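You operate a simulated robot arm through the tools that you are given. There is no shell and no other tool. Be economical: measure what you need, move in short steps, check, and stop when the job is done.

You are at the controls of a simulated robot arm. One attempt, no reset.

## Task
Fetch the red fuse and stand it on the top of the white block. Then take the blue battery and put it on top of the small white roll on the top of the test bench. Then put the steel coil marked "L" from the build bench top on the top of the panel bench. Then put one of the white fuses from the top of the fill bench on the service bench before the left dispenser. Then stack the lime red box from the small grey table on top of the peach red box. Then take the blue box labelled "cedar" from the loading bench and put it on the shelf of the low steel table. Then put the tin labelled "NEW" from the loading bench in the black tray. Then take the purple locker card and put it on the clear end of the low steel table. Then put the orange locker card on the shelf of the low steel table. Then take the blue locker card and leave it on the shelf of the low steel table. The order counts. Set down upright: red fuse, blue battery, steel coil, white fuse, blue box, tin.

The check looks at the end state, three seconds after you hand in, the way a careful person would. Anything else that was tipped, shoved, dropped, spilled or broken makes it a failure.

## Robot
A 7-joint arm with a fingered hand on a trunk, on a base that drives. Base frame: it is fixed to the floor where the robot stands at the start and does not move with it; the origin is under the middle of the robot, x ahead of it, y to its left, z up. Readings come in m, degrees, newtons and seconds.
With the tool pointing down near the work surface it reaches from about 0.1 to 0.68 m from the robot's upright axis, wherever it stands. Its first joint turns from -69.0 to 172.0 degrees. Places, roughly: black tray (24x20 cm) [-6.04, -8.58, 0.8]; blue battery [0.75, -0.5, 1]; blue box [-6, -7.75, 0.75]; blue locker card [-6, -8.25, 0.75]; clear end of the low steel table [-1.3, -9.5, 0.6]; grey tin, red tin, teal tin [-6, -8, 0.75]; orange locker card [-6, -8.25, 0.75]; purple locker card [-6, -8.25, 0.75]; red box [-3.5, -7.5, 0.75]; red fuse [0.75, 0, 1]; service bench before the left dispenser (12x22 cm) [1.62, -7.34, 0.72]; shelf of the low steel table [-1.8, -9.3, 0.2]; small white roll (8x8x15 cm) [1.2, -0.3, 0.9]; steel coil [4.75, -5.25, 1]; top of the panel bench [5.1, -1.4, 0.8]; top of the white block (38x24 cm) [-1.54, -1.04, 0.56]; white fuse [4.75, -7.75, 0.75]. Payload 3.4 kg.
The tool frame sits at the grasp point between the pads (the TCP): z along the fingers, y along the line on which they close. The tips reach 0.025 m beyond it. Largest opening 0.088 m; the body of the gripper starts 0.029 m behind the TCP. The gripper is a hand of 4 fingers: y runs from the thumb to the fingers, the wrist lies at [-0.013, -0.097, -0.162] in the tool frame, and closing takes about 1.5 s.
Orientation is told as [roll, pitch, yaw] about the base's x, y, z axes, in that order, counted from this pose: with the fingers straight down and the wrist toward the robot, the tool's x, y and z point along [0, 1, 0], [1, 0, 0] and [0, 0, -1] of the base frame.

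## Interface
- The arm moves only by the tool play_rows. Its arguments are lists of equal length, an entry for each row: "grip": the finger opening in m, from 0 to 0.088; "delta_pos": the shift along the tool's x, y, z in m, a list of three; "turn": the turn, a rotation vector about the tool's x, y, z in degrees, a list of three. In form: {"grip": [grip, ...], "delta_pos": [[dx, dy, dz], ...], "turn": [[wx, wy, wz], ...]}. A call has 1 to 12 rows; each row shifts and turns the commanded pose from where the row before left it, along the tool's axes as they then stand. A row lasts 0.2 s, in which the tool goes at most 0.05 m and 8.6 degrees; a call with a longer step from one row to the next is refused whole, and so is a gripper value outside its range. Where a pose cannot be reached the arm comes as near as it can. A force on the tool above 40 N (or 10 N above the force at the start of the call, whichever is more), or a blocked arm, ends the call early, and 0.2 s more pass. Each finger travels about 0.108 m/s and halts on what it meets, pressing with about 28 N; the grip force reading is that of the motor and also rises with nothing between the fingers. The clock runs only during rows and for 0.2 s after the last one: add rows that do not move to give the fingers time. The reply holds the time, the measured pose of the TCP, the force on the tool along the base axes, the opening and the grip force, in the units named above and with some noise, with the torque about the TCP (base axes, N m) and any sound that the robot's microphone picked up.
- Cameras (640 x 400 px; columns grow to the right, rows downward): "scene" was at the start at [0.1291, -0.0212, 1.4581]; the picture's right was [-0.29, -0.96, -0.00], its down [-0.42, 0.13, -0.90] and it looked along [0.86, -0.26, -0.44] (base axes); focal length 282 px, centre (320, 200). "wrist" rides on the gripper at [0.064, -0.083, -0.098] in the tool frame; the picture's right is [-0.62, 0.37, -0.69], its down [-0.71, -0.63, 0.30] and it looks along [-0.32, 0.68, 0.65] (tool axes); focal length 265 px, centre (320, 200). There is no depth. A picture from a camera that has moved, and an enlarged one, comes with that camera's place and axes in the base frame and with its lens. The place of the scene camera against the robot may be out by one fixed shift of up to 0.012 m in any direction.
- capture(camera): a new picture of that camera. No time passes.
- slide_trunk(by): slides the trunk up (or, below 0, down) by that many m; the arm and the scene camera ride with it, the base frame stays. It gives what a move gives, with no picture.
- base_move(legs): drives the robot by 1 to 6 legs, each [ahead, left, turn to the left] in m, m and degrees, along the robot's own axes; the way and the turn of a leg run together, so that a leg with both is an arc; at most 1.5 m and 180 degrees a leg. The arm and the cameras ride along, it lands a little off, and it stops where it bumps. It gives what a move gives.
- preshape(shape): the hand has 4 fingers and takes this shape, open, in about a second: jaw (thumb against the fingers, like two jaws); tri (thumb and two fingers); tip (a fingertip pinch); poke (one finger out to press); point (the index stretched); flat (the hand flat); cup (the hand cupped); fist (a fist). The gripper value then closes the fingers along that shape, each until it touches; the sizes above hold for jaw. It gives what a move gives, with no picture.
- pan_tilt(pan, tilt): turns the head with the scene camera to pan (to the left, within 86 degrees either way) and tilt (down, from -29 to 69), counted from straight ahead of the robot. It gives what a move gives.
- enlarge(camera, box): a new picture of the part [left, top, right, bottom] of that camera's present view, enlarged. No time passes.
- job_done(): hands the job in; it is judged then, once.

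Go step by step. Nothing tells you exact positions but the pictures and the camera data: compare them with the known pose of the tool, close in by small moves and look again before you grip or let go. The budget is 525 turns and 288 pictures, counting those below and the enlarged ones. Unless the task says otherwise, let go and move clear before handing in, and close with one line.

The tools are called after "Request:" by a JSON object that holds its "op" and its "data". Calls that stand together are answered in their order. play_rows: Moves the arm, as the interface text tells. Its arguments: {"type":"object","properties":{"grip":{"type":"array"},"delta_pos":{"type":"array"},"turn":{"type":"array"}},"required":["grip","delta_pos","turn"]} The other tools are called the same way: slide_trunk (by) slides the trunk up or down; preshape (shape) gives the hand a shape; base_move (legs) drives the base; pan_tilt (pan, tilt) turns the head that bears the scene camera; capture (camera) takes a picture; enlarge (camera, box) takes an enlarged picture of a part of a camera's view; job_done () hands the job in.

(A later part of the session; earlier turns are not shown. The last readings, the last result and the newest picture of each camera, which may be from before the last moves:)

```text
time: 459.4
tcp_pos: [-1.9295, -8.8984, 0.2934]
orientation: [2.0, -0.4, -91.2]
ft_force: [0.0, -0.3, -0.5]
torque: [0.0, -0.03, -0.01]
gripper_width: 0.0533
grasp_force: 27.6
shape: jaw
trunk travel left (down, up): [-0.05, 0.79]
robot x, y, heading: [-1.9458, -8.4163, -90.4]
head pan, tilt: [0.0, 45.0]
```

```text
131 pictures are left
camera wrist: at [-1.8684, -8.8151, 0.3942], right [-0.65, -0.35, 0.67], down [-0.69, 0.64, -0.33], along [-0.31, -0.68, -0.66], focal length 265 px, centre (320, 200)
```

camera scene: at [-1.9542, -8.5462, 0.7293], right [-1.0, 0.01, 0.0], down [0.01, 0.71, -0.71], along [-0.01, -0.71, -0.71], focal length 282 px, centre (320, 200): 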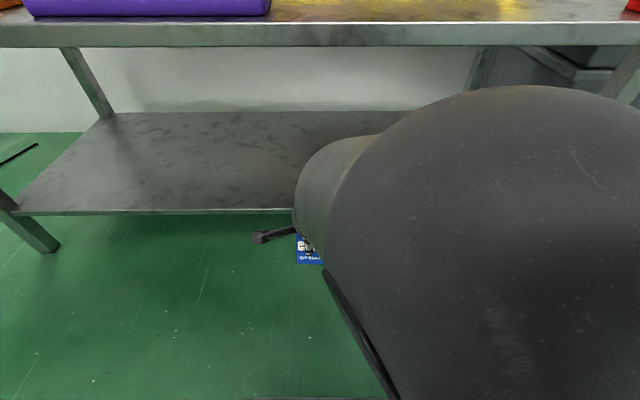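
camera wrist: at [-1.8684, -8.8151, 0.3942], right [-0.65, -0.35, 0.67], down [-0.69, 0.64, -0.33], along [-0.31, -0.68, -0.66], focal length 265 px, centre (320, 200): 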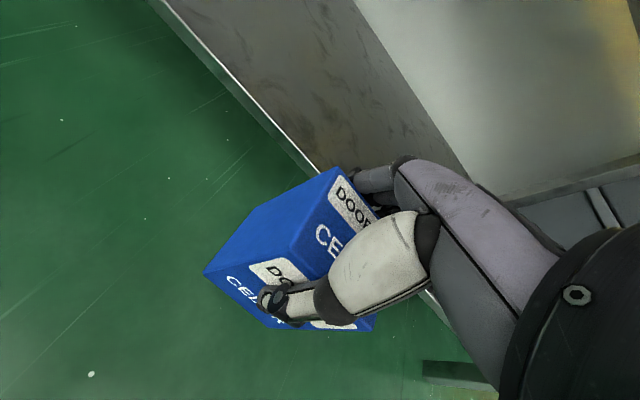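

The arm is at its low limit here (slight 2° tilt). I'll raise it 4.5 cm and use the remaining 5 cm of trunk travel instead.

Request:
{"op": "play_rows", "data": {"grip": [0.044, 0.044, 0.044], "delta_pos": [[0, 0, -0.03], [0, 0, -0.02], [0, 0, 0]], "turn": [[0, 0, 0], [0, 0, 0], [0, 0, 0]]}}

Request:
{"op": "slide_trunk", "data": {"by": -0.05}}

Request:
{"op": "pan_tilt", "data": {"pan": 40, "tilt": 45}}

Request:
{"op": "capture", "data": {"camera": "scene"}}

```text
time: 460.2
tcp_pos: [-1.9339, -8.8957, 0.3315]
orientation: [0.1, 0.4, -90.9]
ft_force: [0.2, 0.0, -1.1]
torque: [-0.02, 0.02, 0.03]
gripper_width: 0.0534
grasp_force: 28.0
shape: jaw
trunk travel left (down, up): [-0.05, 0.79]
robot x, y, heading: [-1.9432, -8.4175, -90.7]
head pan, tilt: [0.0, 45.0]
```

```text
time: 461.1
tcp_pos: [-1.934, -8.8956, 0.2818]
orientation: [0.2, 0.3, -90.7]
ft_force: [0.9, -0.2, -1.5]
torque: [-0.02, 0.01, 0.02]
gripper_width: 0.0531
grasp_force: 27.9
shape: jaw
trunk travel left (down, up): [0.0, 0.84]
robot x, y, heading: [-1.9446, -8.4164, -90.6]
head pan, tilt: [0.0, 45.0]
```

```text
time: 462.2
tcp_pos: [-1.9344, -8.8962, 0.2799]
orientation: [0.0, 0.6, -90.7]
ft_force: [0.5, -0.1, -1.3]
torque: [-0.02, -0.04, 0.03]
gripper_width: 0.0533
grasp_force: 27.9
shape: jaw
trunk travel left (down, up): [0.0, 0.84]
robot x, y, heading: [-1.9425, -8.4213, -90.6]
head pan, tilt: [40.0, 45.0]
```

```text
130 pictures are left
camera scene: at [-1.928, -8.5421, 0.6791], right [-0.95, -0.31, 0.0], down [-0.22, 0.67, -0.71], along [0.22, -0.67, -0.71], focal length 282 px, centre (320, 200)
```

scene: 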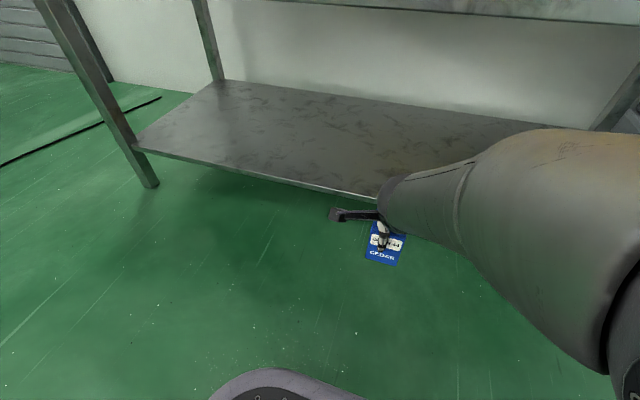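

Raising 2 cm for margin, driving 0.12 m nearer, then looking at the edge clearances.

Request:
{"op": "play_rows", "data": {"grip": [0.044, 0.044], "delta_pos": [[0, 0, -0.02], [0, 0, 0]], "turn": [[0, 0, 0], [0, 0, 0]]}}

Request:
{"op": "base_move", "data": {"legs": [[0.12, 0, 0]]}}

Request:
{"op": "capture", "data": {"camera": "scene"}}

Request:
{"op": "capture", "data": {"camera": "wrist"}}

```text
time: 462.8
tcp_pos: [-1.9347, -8.895, 0.2975]
orientation: [-0.3, 1.1, -90.9]
ft_force: [1.0, 1.0, -1.2]
torque: [0.01, -0.03, -0.02]
gripper_width: 0.0531
grasp_force: 27.8
shape: jaw
trunk travel left (down, up): [0.0, 0.84]
robot x, y, heading: [-1.9462, -8.4207, -90.8]
head pan, tilt: [40.0, 45.0]
```

```text
time: 464.0
tcp_pos: [-1.9338, -9.0129, 0.295]
orientation: [-0.2, 1.1, -90.6]
ft_force: [0.8, 0.0, -1.2]
torque: [0.0, -0.02, -0.02]
gripper_width: 0.0534
grasp_force: 28.0
shape: jaw
trunk travel left (down, up): [0.0, 0.84]
robot x, y, heading: [-1.9456, -8.5371, -90.4]
head pan, tilt: [40.0, 45.0]
```

```text
129 pictures are left
camera scene: at [-1.9387, -8.6653, 0.6841], right [-0.98, -0.19, 0.0], down [-0.13, 0.65, -0.75], along [0.14, -0.73, -0.67], focal length 282 px, centre (320, 200)
```

scene: 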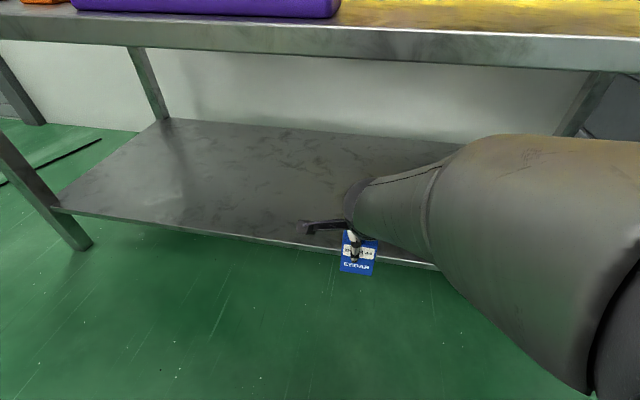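

```text
128 pictures are left
camera wrist: at [-1.8689, -8.9318, 0.3964], right [-0.62, -0.37, 0.69], down [-0.71, 0.64, -0.29], along [-0.33, -0.67, -0.67], focal length 265 px, centre (320, 200)
```

wrist: 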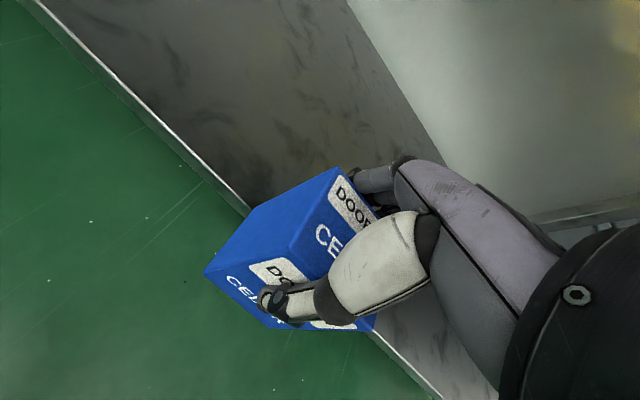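

The forearm stays well below the tabletop. Moving in 0.11 m over the shelf.

Request:
{"op": "play_rows", "data": {"grip": [0.044, 0.044, 0.044, 0.044], "delta_pos": [[0, 0.04, 0], [0, 0.04, 0], [0, 0.035, 0], [0, 0, 0]], "turn": [[0, 0, 0], [0, 0, 0], [0, 0, 0], [0, 0, 0]]}}

Request:
{"op": "capture", "data": {"camera": "scene"}}

Request:
{"op": "capture", "data": {"camera": "wrist"}}

```text
time: 465.0
tcp_pos: [-1.9381, -9.128, 0.2936]
orientation: [-0.2, 1.2, -90.7]
ft_force: [-0.3, -0.2, -1.8]
torque: [-0.02, -0.03, 0.03]
gripper_width: 0.0533
grasp_force: 28.1
shape: jaw
trunk travel left (down, up): [0.0, 0.84]
robot x, y, heading: [-1.9406, -8.5388, -90.7]
head pan, tilt: [40.0, 45.0]
```

```text
127 pictures are left
camera scene: at [-1.9029, -8.6458, 0.6793], right [-0.77, -0.63, 0.0], down [-0.45, 0.55, -0.71], along [0.45, -0.55, -0.71], focal length 282 px, centre (320, 200)
```

scene: 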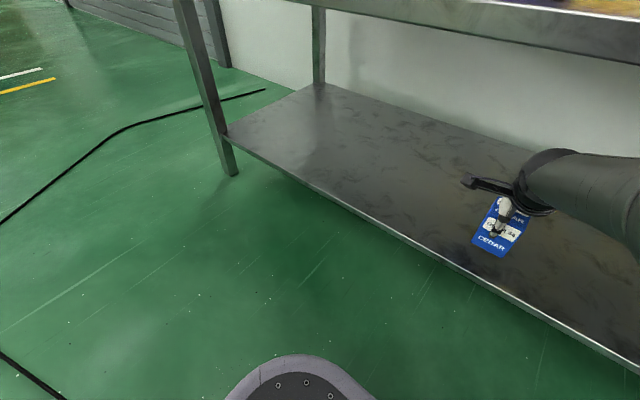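

```text
126 pictures are left
camera wrist: at [-1.8718, -9.0474, 0.3942], right [-0.62, -0.37, 0.69], down [-0.71, 0.64, -0.29], along [-0.33, -0.67, -0.67], focal length 265 px, centre (320, 200)
```

wrist: 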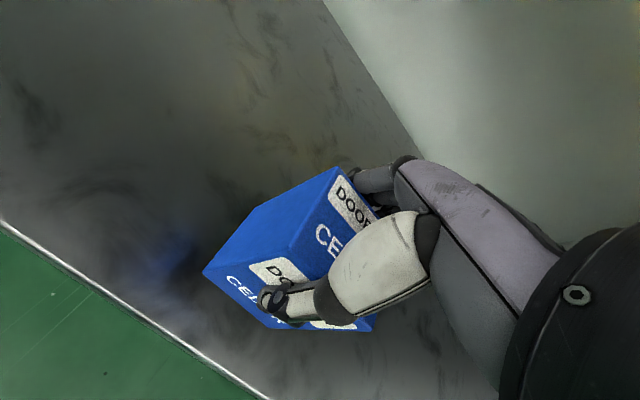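

Well above the shelf, inside the edge. Levelling the slight tilt and lowering to contact.

Request:
{"op": "play_rows", "data": {"grip": [0.044, 0.044, 0.044, 0.044], "delta_pos": [[0, 0, 0.01], [0, 0, 0.01], [0, 0, 0.005], [0, 0, 0]], "turn": [[0, 1.2, 0], [0, 0, 0], [0, 0, 0], [0, 0, 0]]}}

Request:
{"op": "enlarge", "data": {"camera": "scene", "box": [420, 130, 580, 290]}}

```text
time: 466.0
tcp_pos: [-1.9366, -9.1281, 0.2691]
orientation: [0.9, 1.1, -90.5]
ft_force: [0.1, -0.1, -0.6]
torque: [-0.02, -0.02, -0.01]
gripper_width: 0.0536
grasp_force: 28.1
shape: jaw
trunk travel left (down, up): [0.0, 0.84]
robot x, y, heading: [-1.9458, -8.5369, -90.7]
head pan, tilt: [40.0, 45.0]
```

```text
2.50 times, centred on (500, 210) of scene
camera zoom: at [-1.9029, -8.6458, 0.6793], right [-0.77, -0.63, 0.0], down [-0.45, 0.55, -0.71], along [0.45, -0.55, -0.71], focal length 706 px, centre (-130, 175)
```

zoom: 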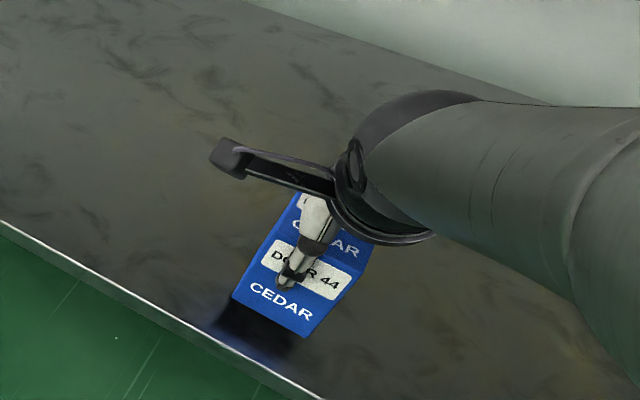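

Request:
{"op": "play_rows", "data": {"grip": [0.044, 0.044, 0.044, 0.044], "delta_pos": [[0, 0, 0], [0, 0, 0.003], [0, 0, 0.003], [0, 0, 0]], "turn": [[-1.1, -0.9, 0], [0, 0, 0], [0, 0, 0], [0, 0, 0]]}}

Request:
{"op": "play_rows", "data": {"grip": [0.044, 0.044, 0.044], "delta_pos": [[0, 0, 0.003], [0, 0, 0.002], [0, 0, 0]], "turn": [[0, 0, 0], [0, 0, 0], [0, 0, 0]]}}

```text
time: 467.0
tcp_pos: [-1.9365, -9.128, 0.2663]
orientation: [0.8, -0.1, -91.0]
ft_force: [0.5, 1.2, -1.0]
torque: [0.01, 0.03, -0.01]
gripper_width: 0.0532
grasp_force: 28.1
shape: jaw
trunk travel left (down, up): [0.0, 0.84]
robot x, y, heading: [-1.9478, -8.539, -90.2]
head pan, tilt: [40.0, 45.0]
```

```text
time: 467.8
tcp_pos: [-1.9398, -9.1306, 0.2626]
orientation: [1.1, -0.2, -91.4]
ft_force: [0.1, -0.1, -1.9]
torque: [0.0, -0.03, 0.0]
gripper_width: 0.0534
grasp_force: 28.5
shape: jaw
trunk travel left (down, up): [0.0, 0.84]
robot x, y, heading: [-1.9469, -8.5412, -90.5]
head pan, tilt: [40.0, 45.0]
```

Request:
{"op": "play_rows", "data": {"grip": [0.044, 0.044, 0.044], "delta_pos": [[0, 0, 0.004], [0, 0, 0.003], [0, 0, 0]], "turn": [[0, 0, 0], [0, 0, 0], [0, 0, 0]]}}

Request:
{"op": "enlarge", "data": {"camera": "scene", "box": [420, 130, 580, 290]}}

```text
time: 468.6
tcp_pos: [-1.9407, -9.1314, 0.2591]
orientation: [1.7, -0.3, -91.6]
ft_force: [-0.1, 0.2, -1.1]
torque: [-0.01, 0.0, -0.02]
gripper_width: 0.0531
grasp_force: 27.6
shape: jaw
trunk travel left (down, up): [0.0, 0.84]
robot x, y, heading: [-1.946, -8.5421, -90.5]
head pan, tilt: [40.0, 45.0]
```

```text
2.50 times, centred on (500, 210) of scene
camera zoom: at [-1.9029, -8.6458, 0.6793], right [-0.77, -0.63, 0.0], down [-0.45, 0.55, -0.71], along [0.45, -0.55, -0.71], focal length 706 px, centre (-130, 175)
```

zoom: 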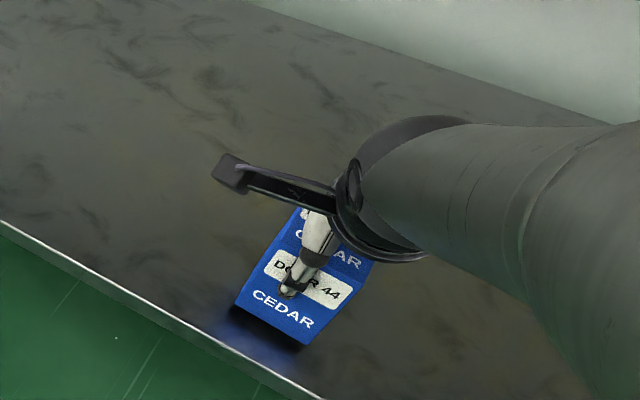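

The limit seems tied to my own chassis; a longer reach should allow a lower hand. I'll raise slightly, back the base 7 cm while extending the arm 7 cm, and try again.

Request:
{"op": "play_rows", "data": {"grip": [0.044, 0.044], "delta_pos": [[0, 0, -0.03], [0, 0, 0]], "turn": [[0, 0, 0], [0, 0, 0]]}}

Request:
{"op": "base_move", "data": {"legs": [[-0.06, 0, 0]]}}

Request:
{"op": "play_rows", "data": {"grip": [0.044, 0.044, 0.044, 0.044], "delta_pos": [[0, 0.035, 0], [0, 0.035, 0], [0, 0, 0], [0, 0, 0]], "turn": [[0, 0, 0], [0, 0, 0], [0, 0, 0], [0, 0, 0]]}}

Request:
{"op": "capture", "data": {"camera": "scene"}}

```text
time: 469.2
tcp_pos: [-1.9397, -9.1292, 0.2817]
orientation: [0.6, 0.1, -91.2]
ft_force: [-0.1, -0.1, -1.9]
torque: [0.04, 0.02, -0.01]
gripper_width: 0.0532
grasp_force: 27.7
shape: jaw
trunk travel left (down, up): [0.0, 0.84]
robot x, y, heading: [-1.9428, -8.5388, -90.7]
head pan, tilt: [40.0, 45.0]
```

```text
time: 470.2
tcp_pos: [-1.9369, -9.0691, 0.2838]
orientation: [0.8, -0.1, -90.8]
ft_force: [-1.0, -0.1, -0.8]
torque: [-0.03, -0.02, -0.04]
gripper_width: 0.0534
grasp_force: 27.7
shape: jaw
trunk travel left (down, up): [0.0, 0.84]
robot x, y, heading: [-1.9457, -8.4774, -90.4]
head pan, tilt: [40.0, 45.0]
```

```text
time: 471.2
tcp_pos: [-1.936, -9.1396, 0.2854]
orientation: [0.7, -0.1, -90.9]
ft_force: [0.3, 0.3, -1.6]
torque: [-0.01, 0.01, -0.02]
gripper_width: 0.0529
grasp_force: 28.1
shape: jaw
trunk travel left (down, up): [0.0, 0.84]
robot x, y, heading: [-1.9486, -8.4777, -90.7]
head pan, tilt: [40.0, 45.0]
```

```text
123 pictures are left
camera scene: at [-1.9021, -8.5861, 0.6793], right [-0.77, -0.64, 0.0], down [-0.45, 0.55, -0.71], along [0.45, -0.55, -0.71], focal length 282 px, centre (320, 200)
```

scene: 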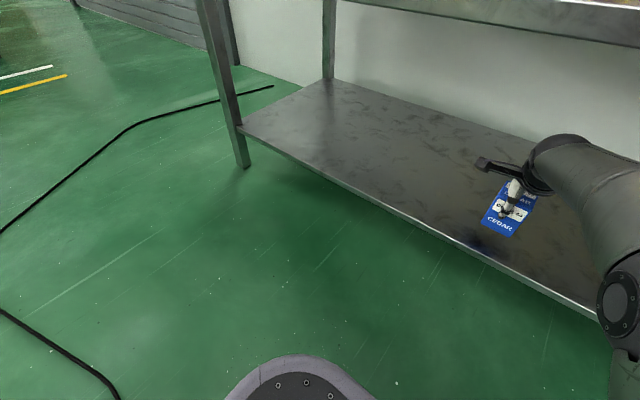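

Now lowering again from this longer reach.

Request:
{"op": "play_rows", "data": {"grip": [0.044, 0.044, 0.044, 0.044], "delta_pos": [[0, 0, 0.01], [0, 0, 0.01], [0, 0, 0.005], [0, 0, 0]], "turn": [[0, -0.7, 0], [0, 0, 0], [0, 0, 0], [0, 0, 0]]}}

Request:
{"op": "play_rows", "data": {"grip": [0.044, 0.044, 0.044], "delta_pos": [[0, 0, 0.003], [0, 0, 0.002], [0, 0, 0]], "turn": [[0, 0, 0], [0, 0, 0], [0, 0, 0]]}}

```text
time: 472.2
tcp_pos: [-1.9357, -9.1396, 0.2588]
orientation: [0.0, -0.1, -91.0]
ft_force: [-1.1, 0.5, -1.7]
torque: [-0.02, 0.0, 0.01]
gripper_width: 0.0531
grasp_force: 27.8
shape: jaw
trunk travel left (down, up): [0.0, 0.84]
robot x, y, heading: [-1.943, -8.4786, -90.5]
head pan, tilt: [40.0, 45.0]
```

```text
time: 473.0
tcp_pos: [-1.9367, -9.1394, 0.253]
orientation: [0.0, -0.1, -91.0]
ft_force: [-0.1, 0.3, -1.5]
torque: [-0.03, 0.02, -0.02]
gripper_width: 0.0532
grasp_force: 28.5
shape: jaw
trunk travel left (down, up): [0.0, 0.84]
robot x, y, heading: [-1.9434, -8.4799, -90.6]
head pan, tilt: [40.0, 45.0]
```

That works. Continuing down in small steps to contact.

Request:
{"op": "play_rows", "data": {"grip": [0.044, 0.044, 0.044], "delta_pos": [[0, 0, 0.002], [0, 0, 0.002], [0, 0, 0]], "turn": [[0, 0, 0], [0, 0, 0], [0, 0, 0]]}}

Request:
{"op": "play_rows", "data": {"grip": [0.044, 0.044, 0.044], "delta_pos": [[0, 0, 0.002], [0, 0, 0.001], [0, 0, 0]], "turn": [[0, 0, 0], [0, 0, 0], [0, 0, 0]]}}

Request:
{"op": "enlarge", "data": {"camera": "scene", "box": [440, 150, 580, 260]}}

```text
time: 473.8
tcp_pos: [-1.9366, -9.1385, 0.2504]
orientation: [0.0, 0.0, -90.9]
ft_force: [0.4, 0.5, -1.0]
torque: [-0.02, 0.01, -0.02]
gripper_width: 0.0535
grasp_force: 27.9
shape: jaw
trunk travel left (down, up): [0.0, 0.84]
robot x, y, heading: [-1.944, -8.4802, -90.5]
head pan, tilt: [40.0, 45.0]
```

```text
time: 474.6
tcp_pos: [-1.9368, -9.1394, 0.2472]
orientation: [0.2, -0.2, -90.9]
ft_force: [0.6, -1.1, 1.2]
torque: [0.0, 0.06, 0.0]
gripper_width: 0.0531
grasp_force: 28.2
shape: jaw
trunk travel left (down, up): [0.0, 0.84]
robot x, y, heading: [-1.9465, -8.4777, -90.4]
head pan, tilt: [40.0, 45.0]
```

```text
3.64 times, centred on (510, 205) of scene
camera zoom: at [-1.9021, -8.5859, 0.6793], right [-0.77, -0.64, 0.0], down [-0.45, 0.55, -0.71], along [0.45, -0.55, -0.71], focal length 1027 px, centre (-371, 182)
```

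zoom: 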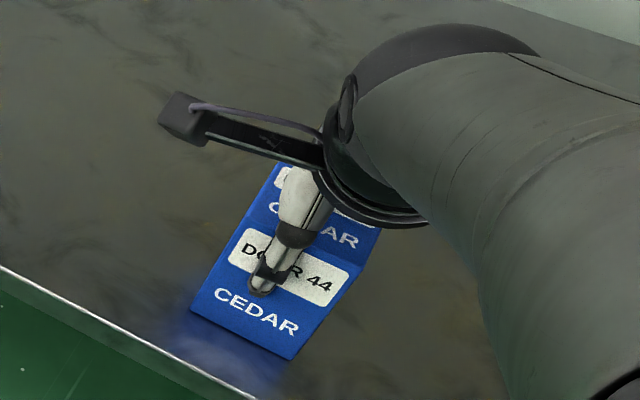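

Contact. One more millimetre, then open slowly.

Request:
{"op": "play_rows", "data": {"grip": [0.044, 0.044, 0.05, 0.054, 0.058, 0.062, 0.068, 0.076, 0.084, 0.088, 0.088], "delta_pos": [[0, 0, 0.001], [0, 0, 0], [0, 0, 0], [0, 0, 0], [0, 0, 0], [0, 0, 0], [0, 0, 0], [0, 0, 0], [0, 0, 0], [0, 0, 0], [0, 0, 0]], "turn": [[0, 0, 0], [0, 0, 0], [0, 0, 0], [0, 0, 0], [0, 0, 0], [0, 0, 0], [0, 0, 0], [0, 0, 0], [0, 0, 0], [0, 0, 0], [0, 0, 0]]}}

Request:
{"op": "play_rows", "data": {"grip": [0.088, 0.088, 0.088, 0.088, 0.088], "delta_pos": [[0, 0, -0.01], [0, 0, -0.02], [0, 0, -0.03], [0, 0, -0.02], [0, 0, 0]], "turn": [[0, 0, 0], [0, 0, 0], [0, 0, 0], [0, 0, 0], [0, 0, 0]]}}

Request:
{"op": "capture", "data": {"camera": "scene"}}

Request:
{"op": "capture", "data": {"camera": "wrist"}}

```text
time: 477.0
tcp_pos: [-1.9364, -9.1392, 0.247]
orientation: [0.1, -0.1, -90.9]
ft_force: [0.2, -0.4, -0.1]
torque: [0.0, -0.04, 0.01]
gripper_width: 0.0877
grasp_force: 0.0
shape: jaw
trunk travel left (down, up): [0.0, 0.84]
robot x, y, heading: [-1.9451, -8.4807, -90.5]
head pan, tilt: [40.0, 45.0]
```

```text
time: 478.2
tcp_pos: [-1.9374, -9.1392, 0.3272]
orientation: [0.1, 0.0, -91.0]
ft_force: [-0.4, -0.4, 0.1]
torque: [-0.01, 0.02, -0.01]
gripper_width: 0.0877
grasp_force: 0.0
shape: jaw
trunk travel left (down, up): [0.0, 0.84]
robot x, y, heading: [-1.9468, -8.4795, -90.6]
head pan, tilt: [40.0, 45.0]
```

```text
121 pictures are left
camera scene: at [-1.9021, -8.586, 0.6793], right [-0.77, -0.64, 0.0], down [-0.45, 0.55, -0.71], along [0.45, -0.55, -0.71], focal length 282 px, centre (320, 200)
```

scene: 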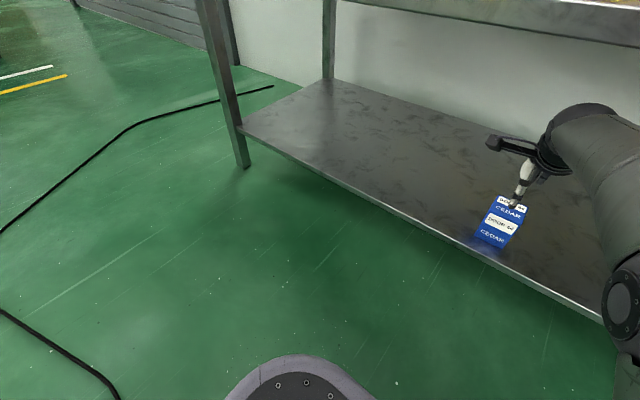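

```text
120 pictures are left
camera wrist: at [-1.8724, -9.0565, 0.427], right [-0.63, -0.36, 0.69], down [-0.7, 0.64, -0.31], along [-0.33, -0.68, -0.65], focal length 265 px, centre (320, 200)
```

wrist: 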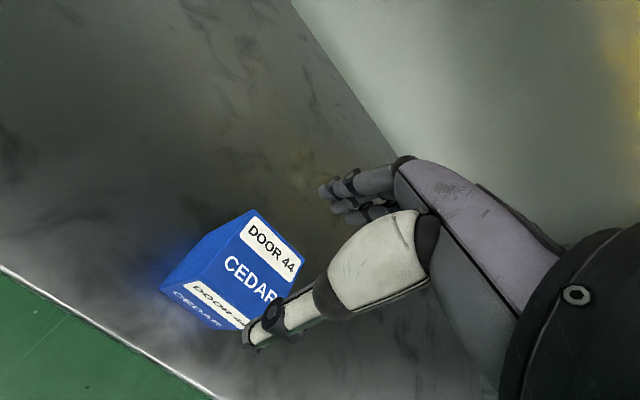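

CEDAR stands on the shelf. Backing out straight, raising the trunk, and returning to the loading bench for the NEW tin.

Request:
{"op": "base_move", "data": {"legs": [[-0.35, 0, 0]]}}

Request:
{"op": "slide_trunk", "data": {"by": 0.4}}

Request:
{"op": "slide_trunk", "data": {"by": 0.35}}

Request:
{"op": "play_rows", "data": {"grip": [0.088, 0.088, 0.088, 0.088, 0.088, 0.088], "delta_pos": [[0, -0.04, -0.02], [0, -0.04, -0.02], [0, -0.04, -0.02], [0, -0.04, -0.02], [0, -0.04, -0.02], [0, 0, 0]], "turn": [[0, 0, 0], [0, 0, 0], [0, 0, 0], [0, 0, 0], [0, 0, 0], [0, 0, 0]]}}

Request:
{"op": "base_move", "data": {"legs": [[0, 0, -89.5], [1.3, 0.3, 0], [0.55, 0, 0], [0.33, -0.25, 0], [0.6, -0.3, 0], [0.45, 0, 0]]}}

Request:
{"op": "pan_tilt", "data": {"pan": 0, "tilt": 35}}

Request:
{"op": "capture", "data": {"camera": "scene"}}

```text
time: 480.5
tcp_pos: [-1.9359, -8.7926, 0.3266]
orientation: [0.1, 0.0, -91.0]
ft_force: [0.1, -0.3, 0.3]
torque: [0.01, 0.01, 0.0]
gripper_width: 0.0881
grasp_force: 0.0
shape: jaw
trunk travel left (down, up): [0.0, 0.84]
robot x, y, heading: [-1.9383, -8.1308, -90.6]
head pan, tilt: [40.0, 45.0]
```

```text
time: 484.3
tcp_pos: [-1.9353, -8.7923, 0.7282]
orientation: [0.1, -0.1, -91.0]
ft_force: [-0.4, -0.5, -0.4]
torque: [-0.02, -0.03, -0.01]
gripper_width: 0.0881
grasp_force: 0.0
shape: jaw
trunk travel left (down, up): [-0.4, 0.44]
robot x, y, heading: [-1.9403, -8.1307, -90.6]
head pan, tilt: [40.0, 45.0]
```

```text
time: 487.7
tcp_pos: [-1.9358, -8.7934, 1.0782]
orientation: [0.1, -0.2, -91.0]
ft_force: [0.8, 0.2, 0.1]
torque: [0.0, 0.01, -0.02]
gripper_width: 0.0879
grasp_force: 0.2
shape: jaw
trunk travel left (down, up): [-0.75, 0.09]
robot x, y, heading: [-1.942, -8.1342, -90.7]
head pan, tilt: [40.0, 45.0]
```

```text
time: 489.1
tcp_pos: [-1.9308, -8.592, 1.1773]
orientation: [0.0, -0.2, -91.0]
ft_force: [0.1, -0.1, -0.1]
torque: [0.02, 0.03, 0.02]
gripper_width: 0.0881
grasp_force: 0.1
shape: jaw
trunk travel left (down, up): [-0.75, 0.09]
robot x, y, heading: [-1.941, -8.1309, -90.6]
head pan, tilt: [40.0, 45.0]
```

```text
time: 510.1
tcp_pos: [-5.6131, -7.9115, 1.1774]
orientation: [0.1, -0.1, 179.9]
ft_force: [0.4, 0.1, -0.5]
torque: [0.03, 0.02, 0.0]
gripper_width: 0.0879
grasp_force: 0.0
shape: jaw
trunk travel left (down, up): [-0.75, 0.09]
robot x, y, heading: [-5.1544, -7.896, -180.0]
head pan, tilt: [40.0, 45.0]
```

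```text
time: 511.1
tcp_pos: [-5.612, -7.9136, 1.1781]
orientation: [0.1, -0.1, 179.9]
ft_force: [-0.5, 0.4, 0.3]
torque: [0.0, 0.0, -0.03]
gripper_width: 0.0878
grasp_force: 0.1
shape: jaw
trunk travel left (down, up): [-0.75, 0.09]
robot x, y, heading: [-5.1545, -7.8936, -179.8]
head pan, tilt: [0.0, 35.0]
```

```text
119 pictures are left
camera scene: at [-5.2996, -7.8909, 1.4441], right [-0.01, 1.0, 0.0], down [0.57, 0.0, -0.82], along [-0.82, 0.0, -0.57], focal length 282 px, centre (320, 200)
```

scene: 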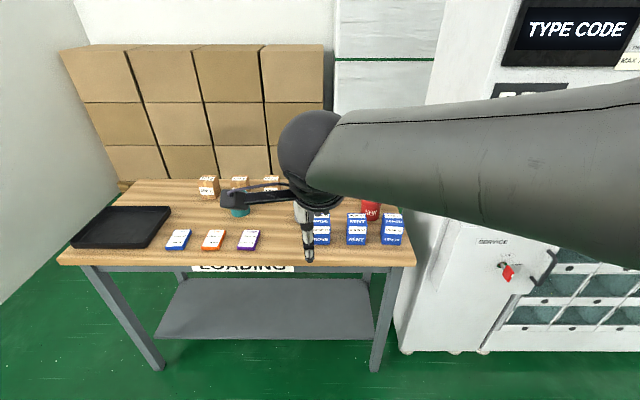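

Now the red NEW tin, about [-6.13, -7.71], behind MINT and LEMON. Driving closer and measuring with the wrist camera.

Request:
{"op": "base_move", "data": {"legs": [[0.34, -0.06, 0]]}}

Request:
{"op": "play_rows", "data": {"grip": [0.088, 0.088, 0.088, 0.088], "delta_pos": [[-0.04, 0.02, 0], [-0.04, 0.02, 0], [-0.04, 0.02, 0], [0, 0, 0]], "turn": [[0, 0, 0], [0, 0, 0], [0, 0, 0], [0, 0, 0]]}}

Request:
{"op": "capture", "data": {"camera": "wrist"}}

Request:
{"op": "capture", "data": {"camera": "scene"}}

```text
time: 513.4
tcp_pos: [-5.9551, -7.8535, 1.1785]
orientation: [0.1, -0.1, 179.8]
ft_force: [-0.2, 0.0, -0.4]
torque: [-0.01, 0.01, -0.01]
gripper_width: 0.088
grasp_force: 0.1
shape: jaw
trunk travel left (down, up): [-0.75, 0.09]
robot x, y, heading: [-5.4953, -7.8356, -179.9]
head pan, tilt: [0.0, 35.0]
```

```text
time: 514.4
tcp_pos: [-6.0149, -7.7327, 1.1802]
orientation: [0.1, -0.1, 179.7]
ft_force: [0.0, -0.1, 0.2]
torque: [0.01, 0.0, -0.01]
gripper_width: 0.088
grasp_force: 0.0
shape: jaw
trunk travel left (down, up): [-0.75, 0.09]
robot x, y, heading: [-5.4934, -7.838, -179.8]
head pan, tilt: [0.0, 35.0]
```

```text
118 pictures are left
camera wrist: at [-5.9328, -7.797, 1.2786], right [-0.36, 0.62, 0.69], down [0.63, 0.71, -0.31], along [-0.68, 0.33, -0.65], focal length 265 px, centre (320, 200)
```

wrist: 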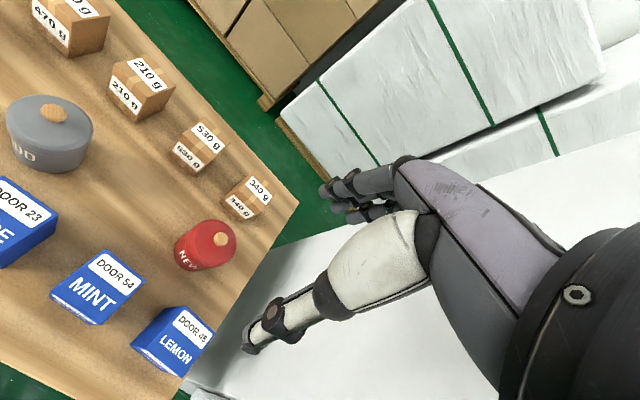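

```text
117 pictures are left
camera scene: at [-5.6418, -7.8326, 1.4442], right [0.0, 1.0, 0.0], down [0.57, 0.0, -0.82], along [-0.82, 0.0, -0.57], focal length 282 px, centre (320, 200)
```

scene: 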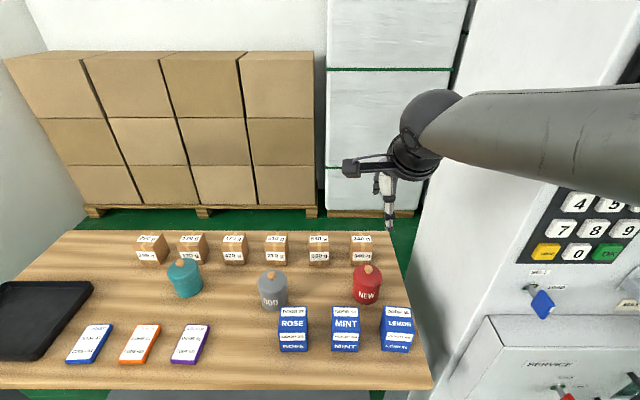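

Request:
{"op": "enlarge", "data": {"camera": "wrist", "box": [150, 190, 270, 290]}}

Request:
{"op": "enlarge", "data": {"camera": "scene", "box": [320, 230, 420, 360]}}

```text
4.00 times, centred on (210, 240) of wrist
camera zoom: at [-5.9328, -7.797, 1.2786], right [-0.36, 0.62, 0.69], down [0.63, 0.71, -0.31], along [-0.68, 0.33, -0.65], focal length 1062 px, centre (760, 40)
```

zoom: 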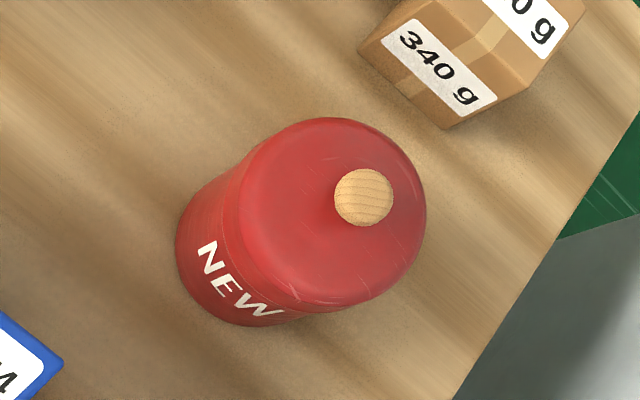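

```text
3.08 times, centred on (370, 295) of scene
camera zoom: at [-5.6418, -7.8326, 1.4442], right [0.0, 1.0, 0.0], down [0.57, 0.0, -0.82], along [-0.82, 0.0, -0.57], focal length 869 px, centre (166, -92)
```

zoom: 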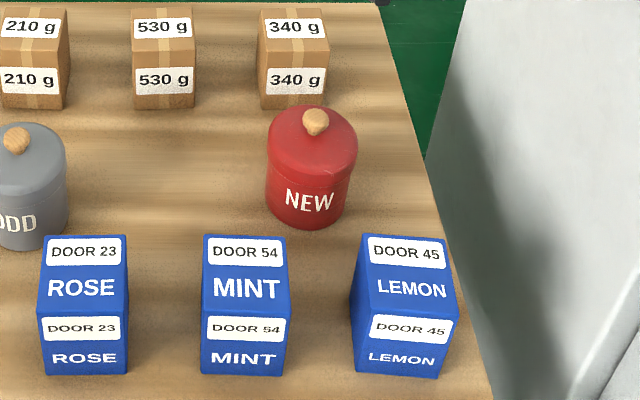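

NEW's lid (7.2 cm wide) is centred at about [-6.110, -7.716, 0.885]. Moving above it and descending part way.

Request:
{"op": "play_rows", "data": {"grip": [0.088, 0.088, 0.088, 0.088, 0.088, 0.088, 0.088], "delta_pos": [[-0.006, 0.032, 0], [-0.005, 0.032, 0], [-0.005, 0.031, 0], [0, 0, 0.05], [0, 0, 0.05], [0, 0, 0.05], [0, 0, 0.02]], "turn": [[0, 0, 0], [0, 0, 0], [0, 0, 0], [0, 0, 0], [0, 0, 0], [0, 0, 0], [0, 0, 0]]}}

Request:
{"op": "capture", "data": {"camera": "wrist"}}

Request:
{"op": "enlarge", "data": {"camera": "scene", "box": [300, 200, 440, 360]}}

```text
time: 516.0
tcp_pos: [-6.1095, -7.717, 1.0098]
orientation: [0.1, -0.2, 179.8]
ft_force: [-0.1, 0.0, 0.2]
torque: [0.02, 0.0, -0.01]
gripper_width: 0.088
grasp_force: 0.0
shape: jaw
trunk travel left (down, up): [-0.75, 0.09]
robot x, y, heading: [-5.4956, -7.8382, -179.8]
head pan, tilt: [0.0, 35.0]
```

```text
114 pictures are left
camera wrist: at [-6.0274, -7.7804, 1.1082], right [-0.36, 0.62, 0.69], down [0.63, 0.71, -0.31], along [-0.69, 0.33, -0.65], focal length 265 px, centre (320, 200)
```

wrist: 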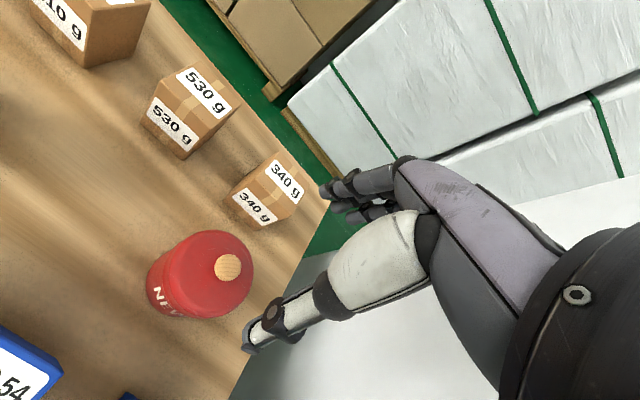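

```text
2.50 times, centred on (370, 280) of scene
camera zoom: at [-5.6421, -7.8319, 1.4442], right [0.0, 1.0, 0.0], down [0.57, 0.0, -0.82], along [-0.82, 0.0, -0.57], focal length 706 px, centre (195, 0)
```

zoom: 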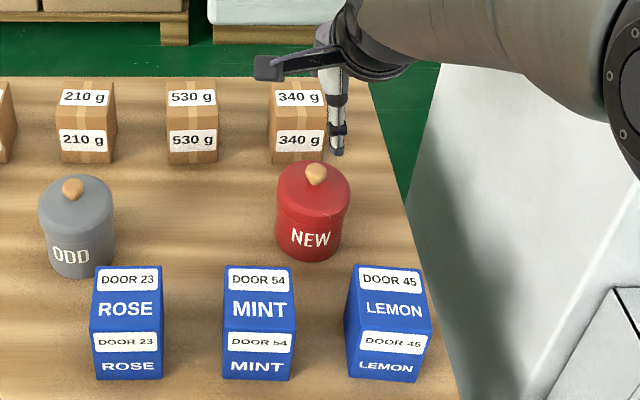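

Aligned within a couple of millimetres. Lowering with a check halfway.

Request:
{"op": "play_rows", "data": {"grip": [0.088, 0.088, 0.088, 0.088], "delta_pos": [[0, 0, 0.04], [0, 0, 0.03], [0, 0, 0.02], [0, 0, 0]], "turn": [[0, 0, 0], [0, 0, 0], [0, 0, 0], [0, 0, 0]]}}

Request:
{"op": "capture", "data": {"camera": "wrist"}}

Request:
{"op": "enlarge", "data": {"camera": "scene", "box": [300, 200, 440, 360]}}

```text
time: 517.0
tcp_pos: [-6.1103, -7.7172, 0.9173]
orientation: [0.1, -0.1, 179.7]
ft_force: [0.5, -0.1, -0.6]
torque: [-0.01, -0.01, 0.04]
gripper_width: 0.088
grasp_force: 0.0
shape: jaw
trunk travel left (down, up): [-0.75, 0.09]
robot x, y, heading: [-5.4935, -7.8377, -179.6]
head pan, tilt: [0.0, 35.0]
```

```text
112 pictures are left
camera wrist: at [-6.0272, -7.7813, 1.0166], right [-0.36, 0.62, 0.69], down [0.63, 0.71, -0.31], along [-0.68, 0.33, -0.65], focal length 265 px, centre (320, 200)
```

wrist: 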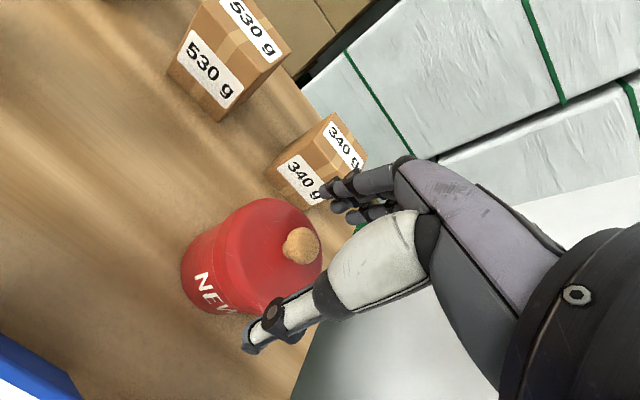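

```text
2.50 times, centred on (370, 280) of scene
camera zoom: at [-5.642, -7.8318, 1.4441], right [0.0, 1.0, 0.0], down [0.57, 0.0, -0.82], along [-0.82, 0.0, -0.57], focal length 706 px, centre (195, 0)
```

zoom: 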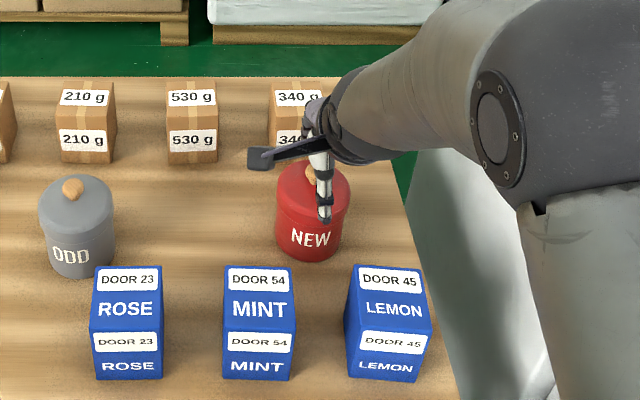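

Request:
{"op": "enlarge", "data": {"camera": "wrist", "box": [170, 170, 350, 350]}}

```text
2.22 times, centred on (260, 260) of wrist
camera zoom: at [-6.0272, -7.7813, 1.0166], right [-0.36, 0.62, 0.69], down [0.63, 0.71, -0.31], along [-0.68, 0.33, -0.65], focal length 590 px, centre (453, 67)
```

zoom: 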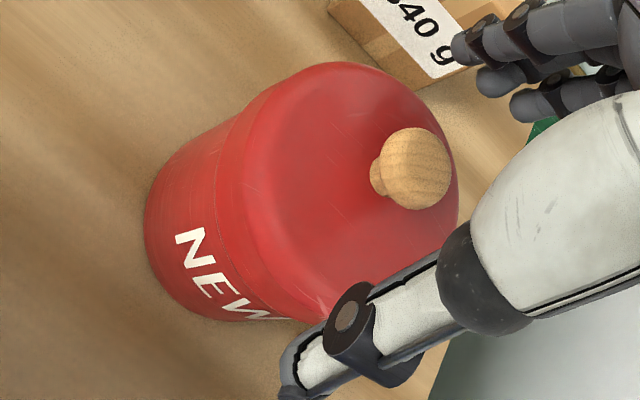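

The tin's axis agrees with the TCP (≈[-6.112, -7.717]). The knob limits descent to about TCP z 0.885. Lowering gently.

Request:
{"op": "play_rows", "data": {"grip": [0.088, 0.088, 0.088, 0.088], "delta_pos": [[0, 0.001, 0.015], [0, 0, 0.01], [0, 0, 0.004], [0, 0, 0]], "turn": [[0, 0, 0], [0, 0, 0], [0, 0, 0], [0, 0, 0]]}}

Request:
{"op": "capture", "data": {"camera": "wrist"}}

```text
time: 518.0
tcp_pos: [-6.1112, -7.7166, 0.8884]
orientation: [0.1, -0.2, 179.8]
ft_force: [0.2, -0.4, 0.1]
torque: [-0.01, 0.0, -0.04]
gripper_width: 0.0879
grasp_force: 0.1
shape: jaw
trunk travel left (down, up): [-0.75, 0.09]
robot x, y, heading: [-5.4933, -7.8381, -179.6]
head pan, tilt: [0.0, 35.0]
```

```text
109 pictures are left
camera wrist: at [-6.0282, -7.7809, 0.9877], right [-0.36, 0.62, 0.69], down [0.63, 0.71, -0.31], along [-0.68, 0.33, -0.65], focal length 265 px, centre (320, 200)
```

wrist: 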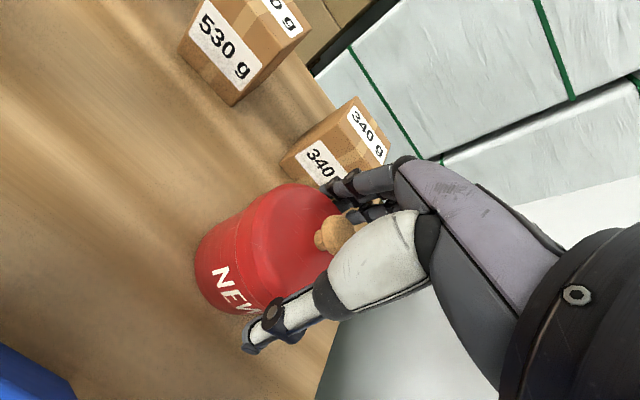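

Request:
{"op": "play_rows", "data": {"grip": [0.088, 0.088, 0.088], "delta_pos": [[0, 0, 0.004], [0, 0, 0.004], [0, 0, 0]], "turn": [[0, 0, 0], [0, 0, 0], [0, 0, 0]]}}

Request:
{"op": "play_rows", "data": {"grip": [0.088, 0.088, 0.088], "delta_pos": [[0, 0, 0.003], [0, 0, 0.003], [0, 0, 0]], "turn": [[0, 0, 0], [0, 0, 0], [0, 0, 0]]}}

Request:
{"op": "capture", "data": {"camera": "wrist"}}

```text
time: 518.8
tcp_pos: [-6.1114, -7.7166, 0.8792]
orientation: [0.1, -0.2, 179.7]
ft_force: [-0.1, 0.6, -0.2]
torque: [-0.02, 0.02, 0.02]
gripper_width: 0.0878
grasp_force: 0.1
shape: jaw
trunk travel left (down, up): [-0.75, 0.09]
robot x, y, heading: [-5.4974, -7.8402, -180.0]
head pan, tilt: [0.0, 35.0]
```

```text
time: 519.6
tcp_pos: [-6.1112, -7.7159, 0.8749]
orientation: [0.1, -0.2, 179.8]
ft_force: [-0.2, -0.8, 1.3]
torque: [0.01, 0.02, 0.03]
gripper_width: 0.088
grasp_force: 0.0
shape: jaw
trunk travel left (down, up): [-0.75, 0.09]
robot x, y, heading: [-5.4973, -7.8353, -179.7]
head pan, tilt: [0.0, 35.0]
```

```text
108 pictures are left
camera wrist: at [-6.0285, -7.7808, 0.9736], right [-0.36, 0.62, 0.69], down [0.63, 0.71, -0.31], along [-0.68, 0.33, -0.65], focal length 265 px, centre (320, 200)
```

wrist: 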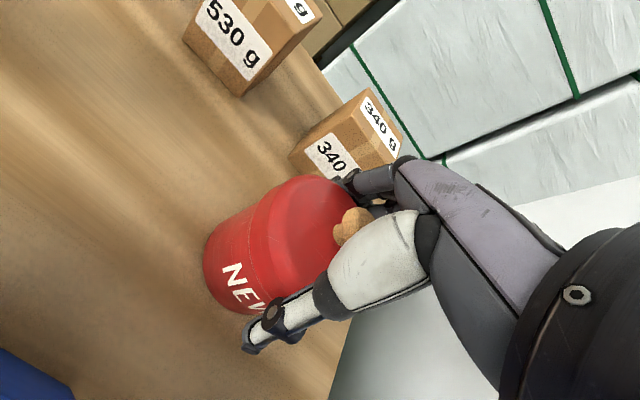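

Just touching the knob perhaps. Closing here.

Request:
{"op": "play_rows", "data": {"grip": [0.084, 0.08, 0.076, 0.072, 0.066, 0.062, 0.062, 0.062, 0.062], "delta_pos": [[0, 0, 0], [0, 0, 0], [0, 0, 0], [0, 0, 0], [0, 0, 0], [0, 0, 0], [0, 0, 0], [0, 0, 0], [0, 0, 0]], "turn": [[0, 0, 0], [0, 0, 0], [0, 0, 0], [0, 0, 0], [0, 0, 0], [0, 0, 0], [0, 0, 0], [0, 0, 0], [0, 0, 0]]}}

Request:
{"op": "capture", "data": {"camera": "wrist"}}

```text
time: 521.6
tcp_pos: [-6.112, -7.7168, 0.8744]
orientation: [0.1, -0.1, 179.8]
ft_force: [0.0, 0.4, -2.3]
torque: [0.02, 0.01, 0.01]
gripper_width: 0.0612
grasp_force: 28.8
shape: jaw
trunk travel left (down, up): [-0.75, 0.09]
robot x, y, heading: [-5.4982, -7.8352, -179.8]
head pan, tilt: [0.0, 35.0]
heard: snap
```

```text
107 pictures are left
camera wrist: at [-6.0287, -7.7807, 0.9733], right [-0.36, 0.62, 0.69], down [0.63, 0.71, -0.31], along [-0.68, 0.33, -0.65], focal length 265 px, centre (320, 200)
```

wrist: 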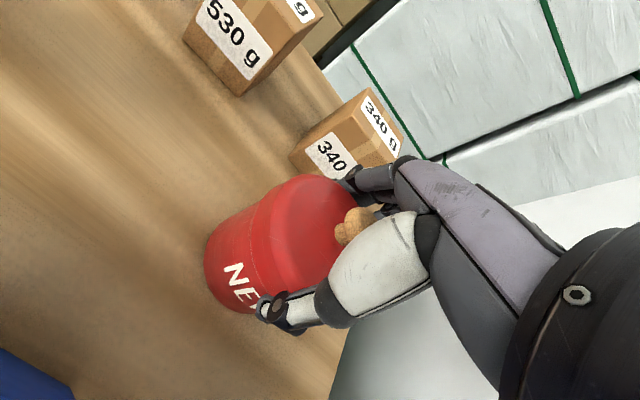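

A snap was heard. Before lifting, I'll inspect the tin and lid closely.

Request:
{"op": "enlarge", "data": {"camera": "wrist", "box": [190, 160, 410, 350]}}

Request:
{"op": "enlarge", "data": {"camera": "scene", "box": [320, 220, 420, 330]}}

```text
2.11 times, centred on (300, 255) of wrist
camera zoom: at [-6.0287, -7.7807, 0.9733], right [-0.36, 0.62, 0.69], down [0.63, 0.71, -0.31], along [-0.68, 0.33, -0.65], focal length 559 px, centre (362, 84)
```

zoom: 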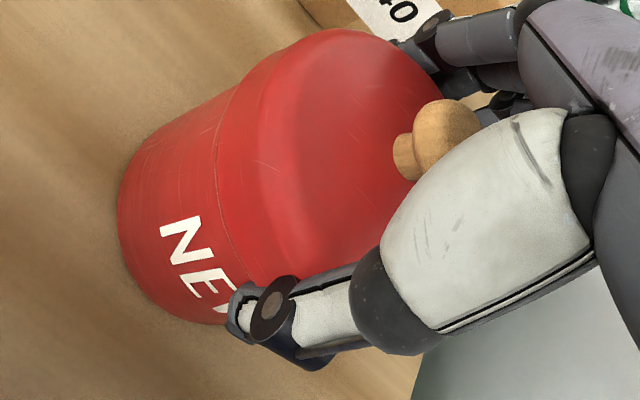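

```text
3.64 times, centred on (370, 275) of scene
camera zoom: at [-5.6427, -7.8317, 1.4441], right [0.0, 1.0, 0.0], down [0.57, 0.0, -0.82], along [-0.82, 0.0, -0.57], focal length 1027 px, centre (138, -73)
```

zoom: 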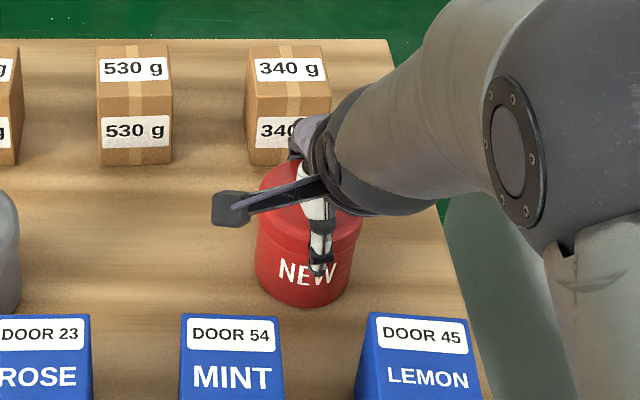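

The tin looks whole, with the thumb tip on the body below the lid seam. I'll lift just 1.5 cm and inspect again.

Request:
{"op": "play_rows", "data": {"grip": [0.062, 0.062, 0.062, 0.062], "delta_pos": [[0, 0, -0.005], [0, 0, -0.005], [0, 0, -0.005], [0, 0, 0]], "turn": [[0, 0, 0], [0, 0, 0], [0, 0, 0], [0, 0, 0]]}}

Request:
{"op": "enlarge", "data": {"camera": "wrist", "box": [190, 160, 410, 350]}}

Request:
{"op": "enlarge", "data": {"camera": "scene", "box": [320, 220, 420, 330]}}

```text
time: 522.6
tcp_pos: [-6.112, -7.7171, 0.8897]
orientation: [0.0, -0.1, 179.8]
ft_force: [1.3, 0.0, -1.1]
torque: [0.01, -0.03, -0.01]
gripper_width: 0.0614
grasp_force: 28.3
shape: jaw
trunk travel left (down, up): [-0.75, 0.09]
robot x, y, heading: [-5.4963, -7.8351, -179.8]
head pan, tilt: [0.0, 35.0]
```

```text
2.11 times, centred on (300, 255) of wrist
camera zoom: at [-6.0283, -7.7807, 0.9888], right [-0.36, 0.62, 0.69], down [0.63, 0.71, -0.31], along [-0.68, 0.33, -0.65], focal length 559 px, centre (362, 84)
```

zoom: 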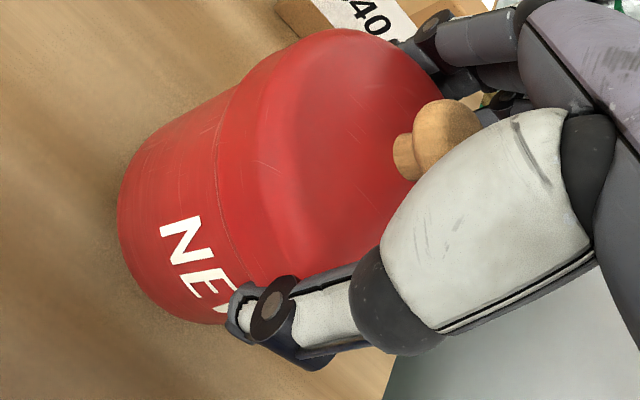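

```text
3.64 times, centred on (370, 275) of scene
camera zoom: at [-5.6427, -7.8318, 1.4441], right [0.0, 1.0, 0.0], down [0.57, 0.0, -0.82], along [-0.82, 0.0, -0.57], focal length 1027 px, centre (138, -73)
```

zoom: 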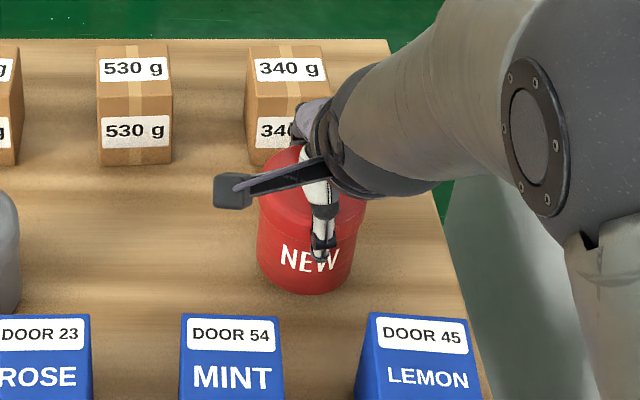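

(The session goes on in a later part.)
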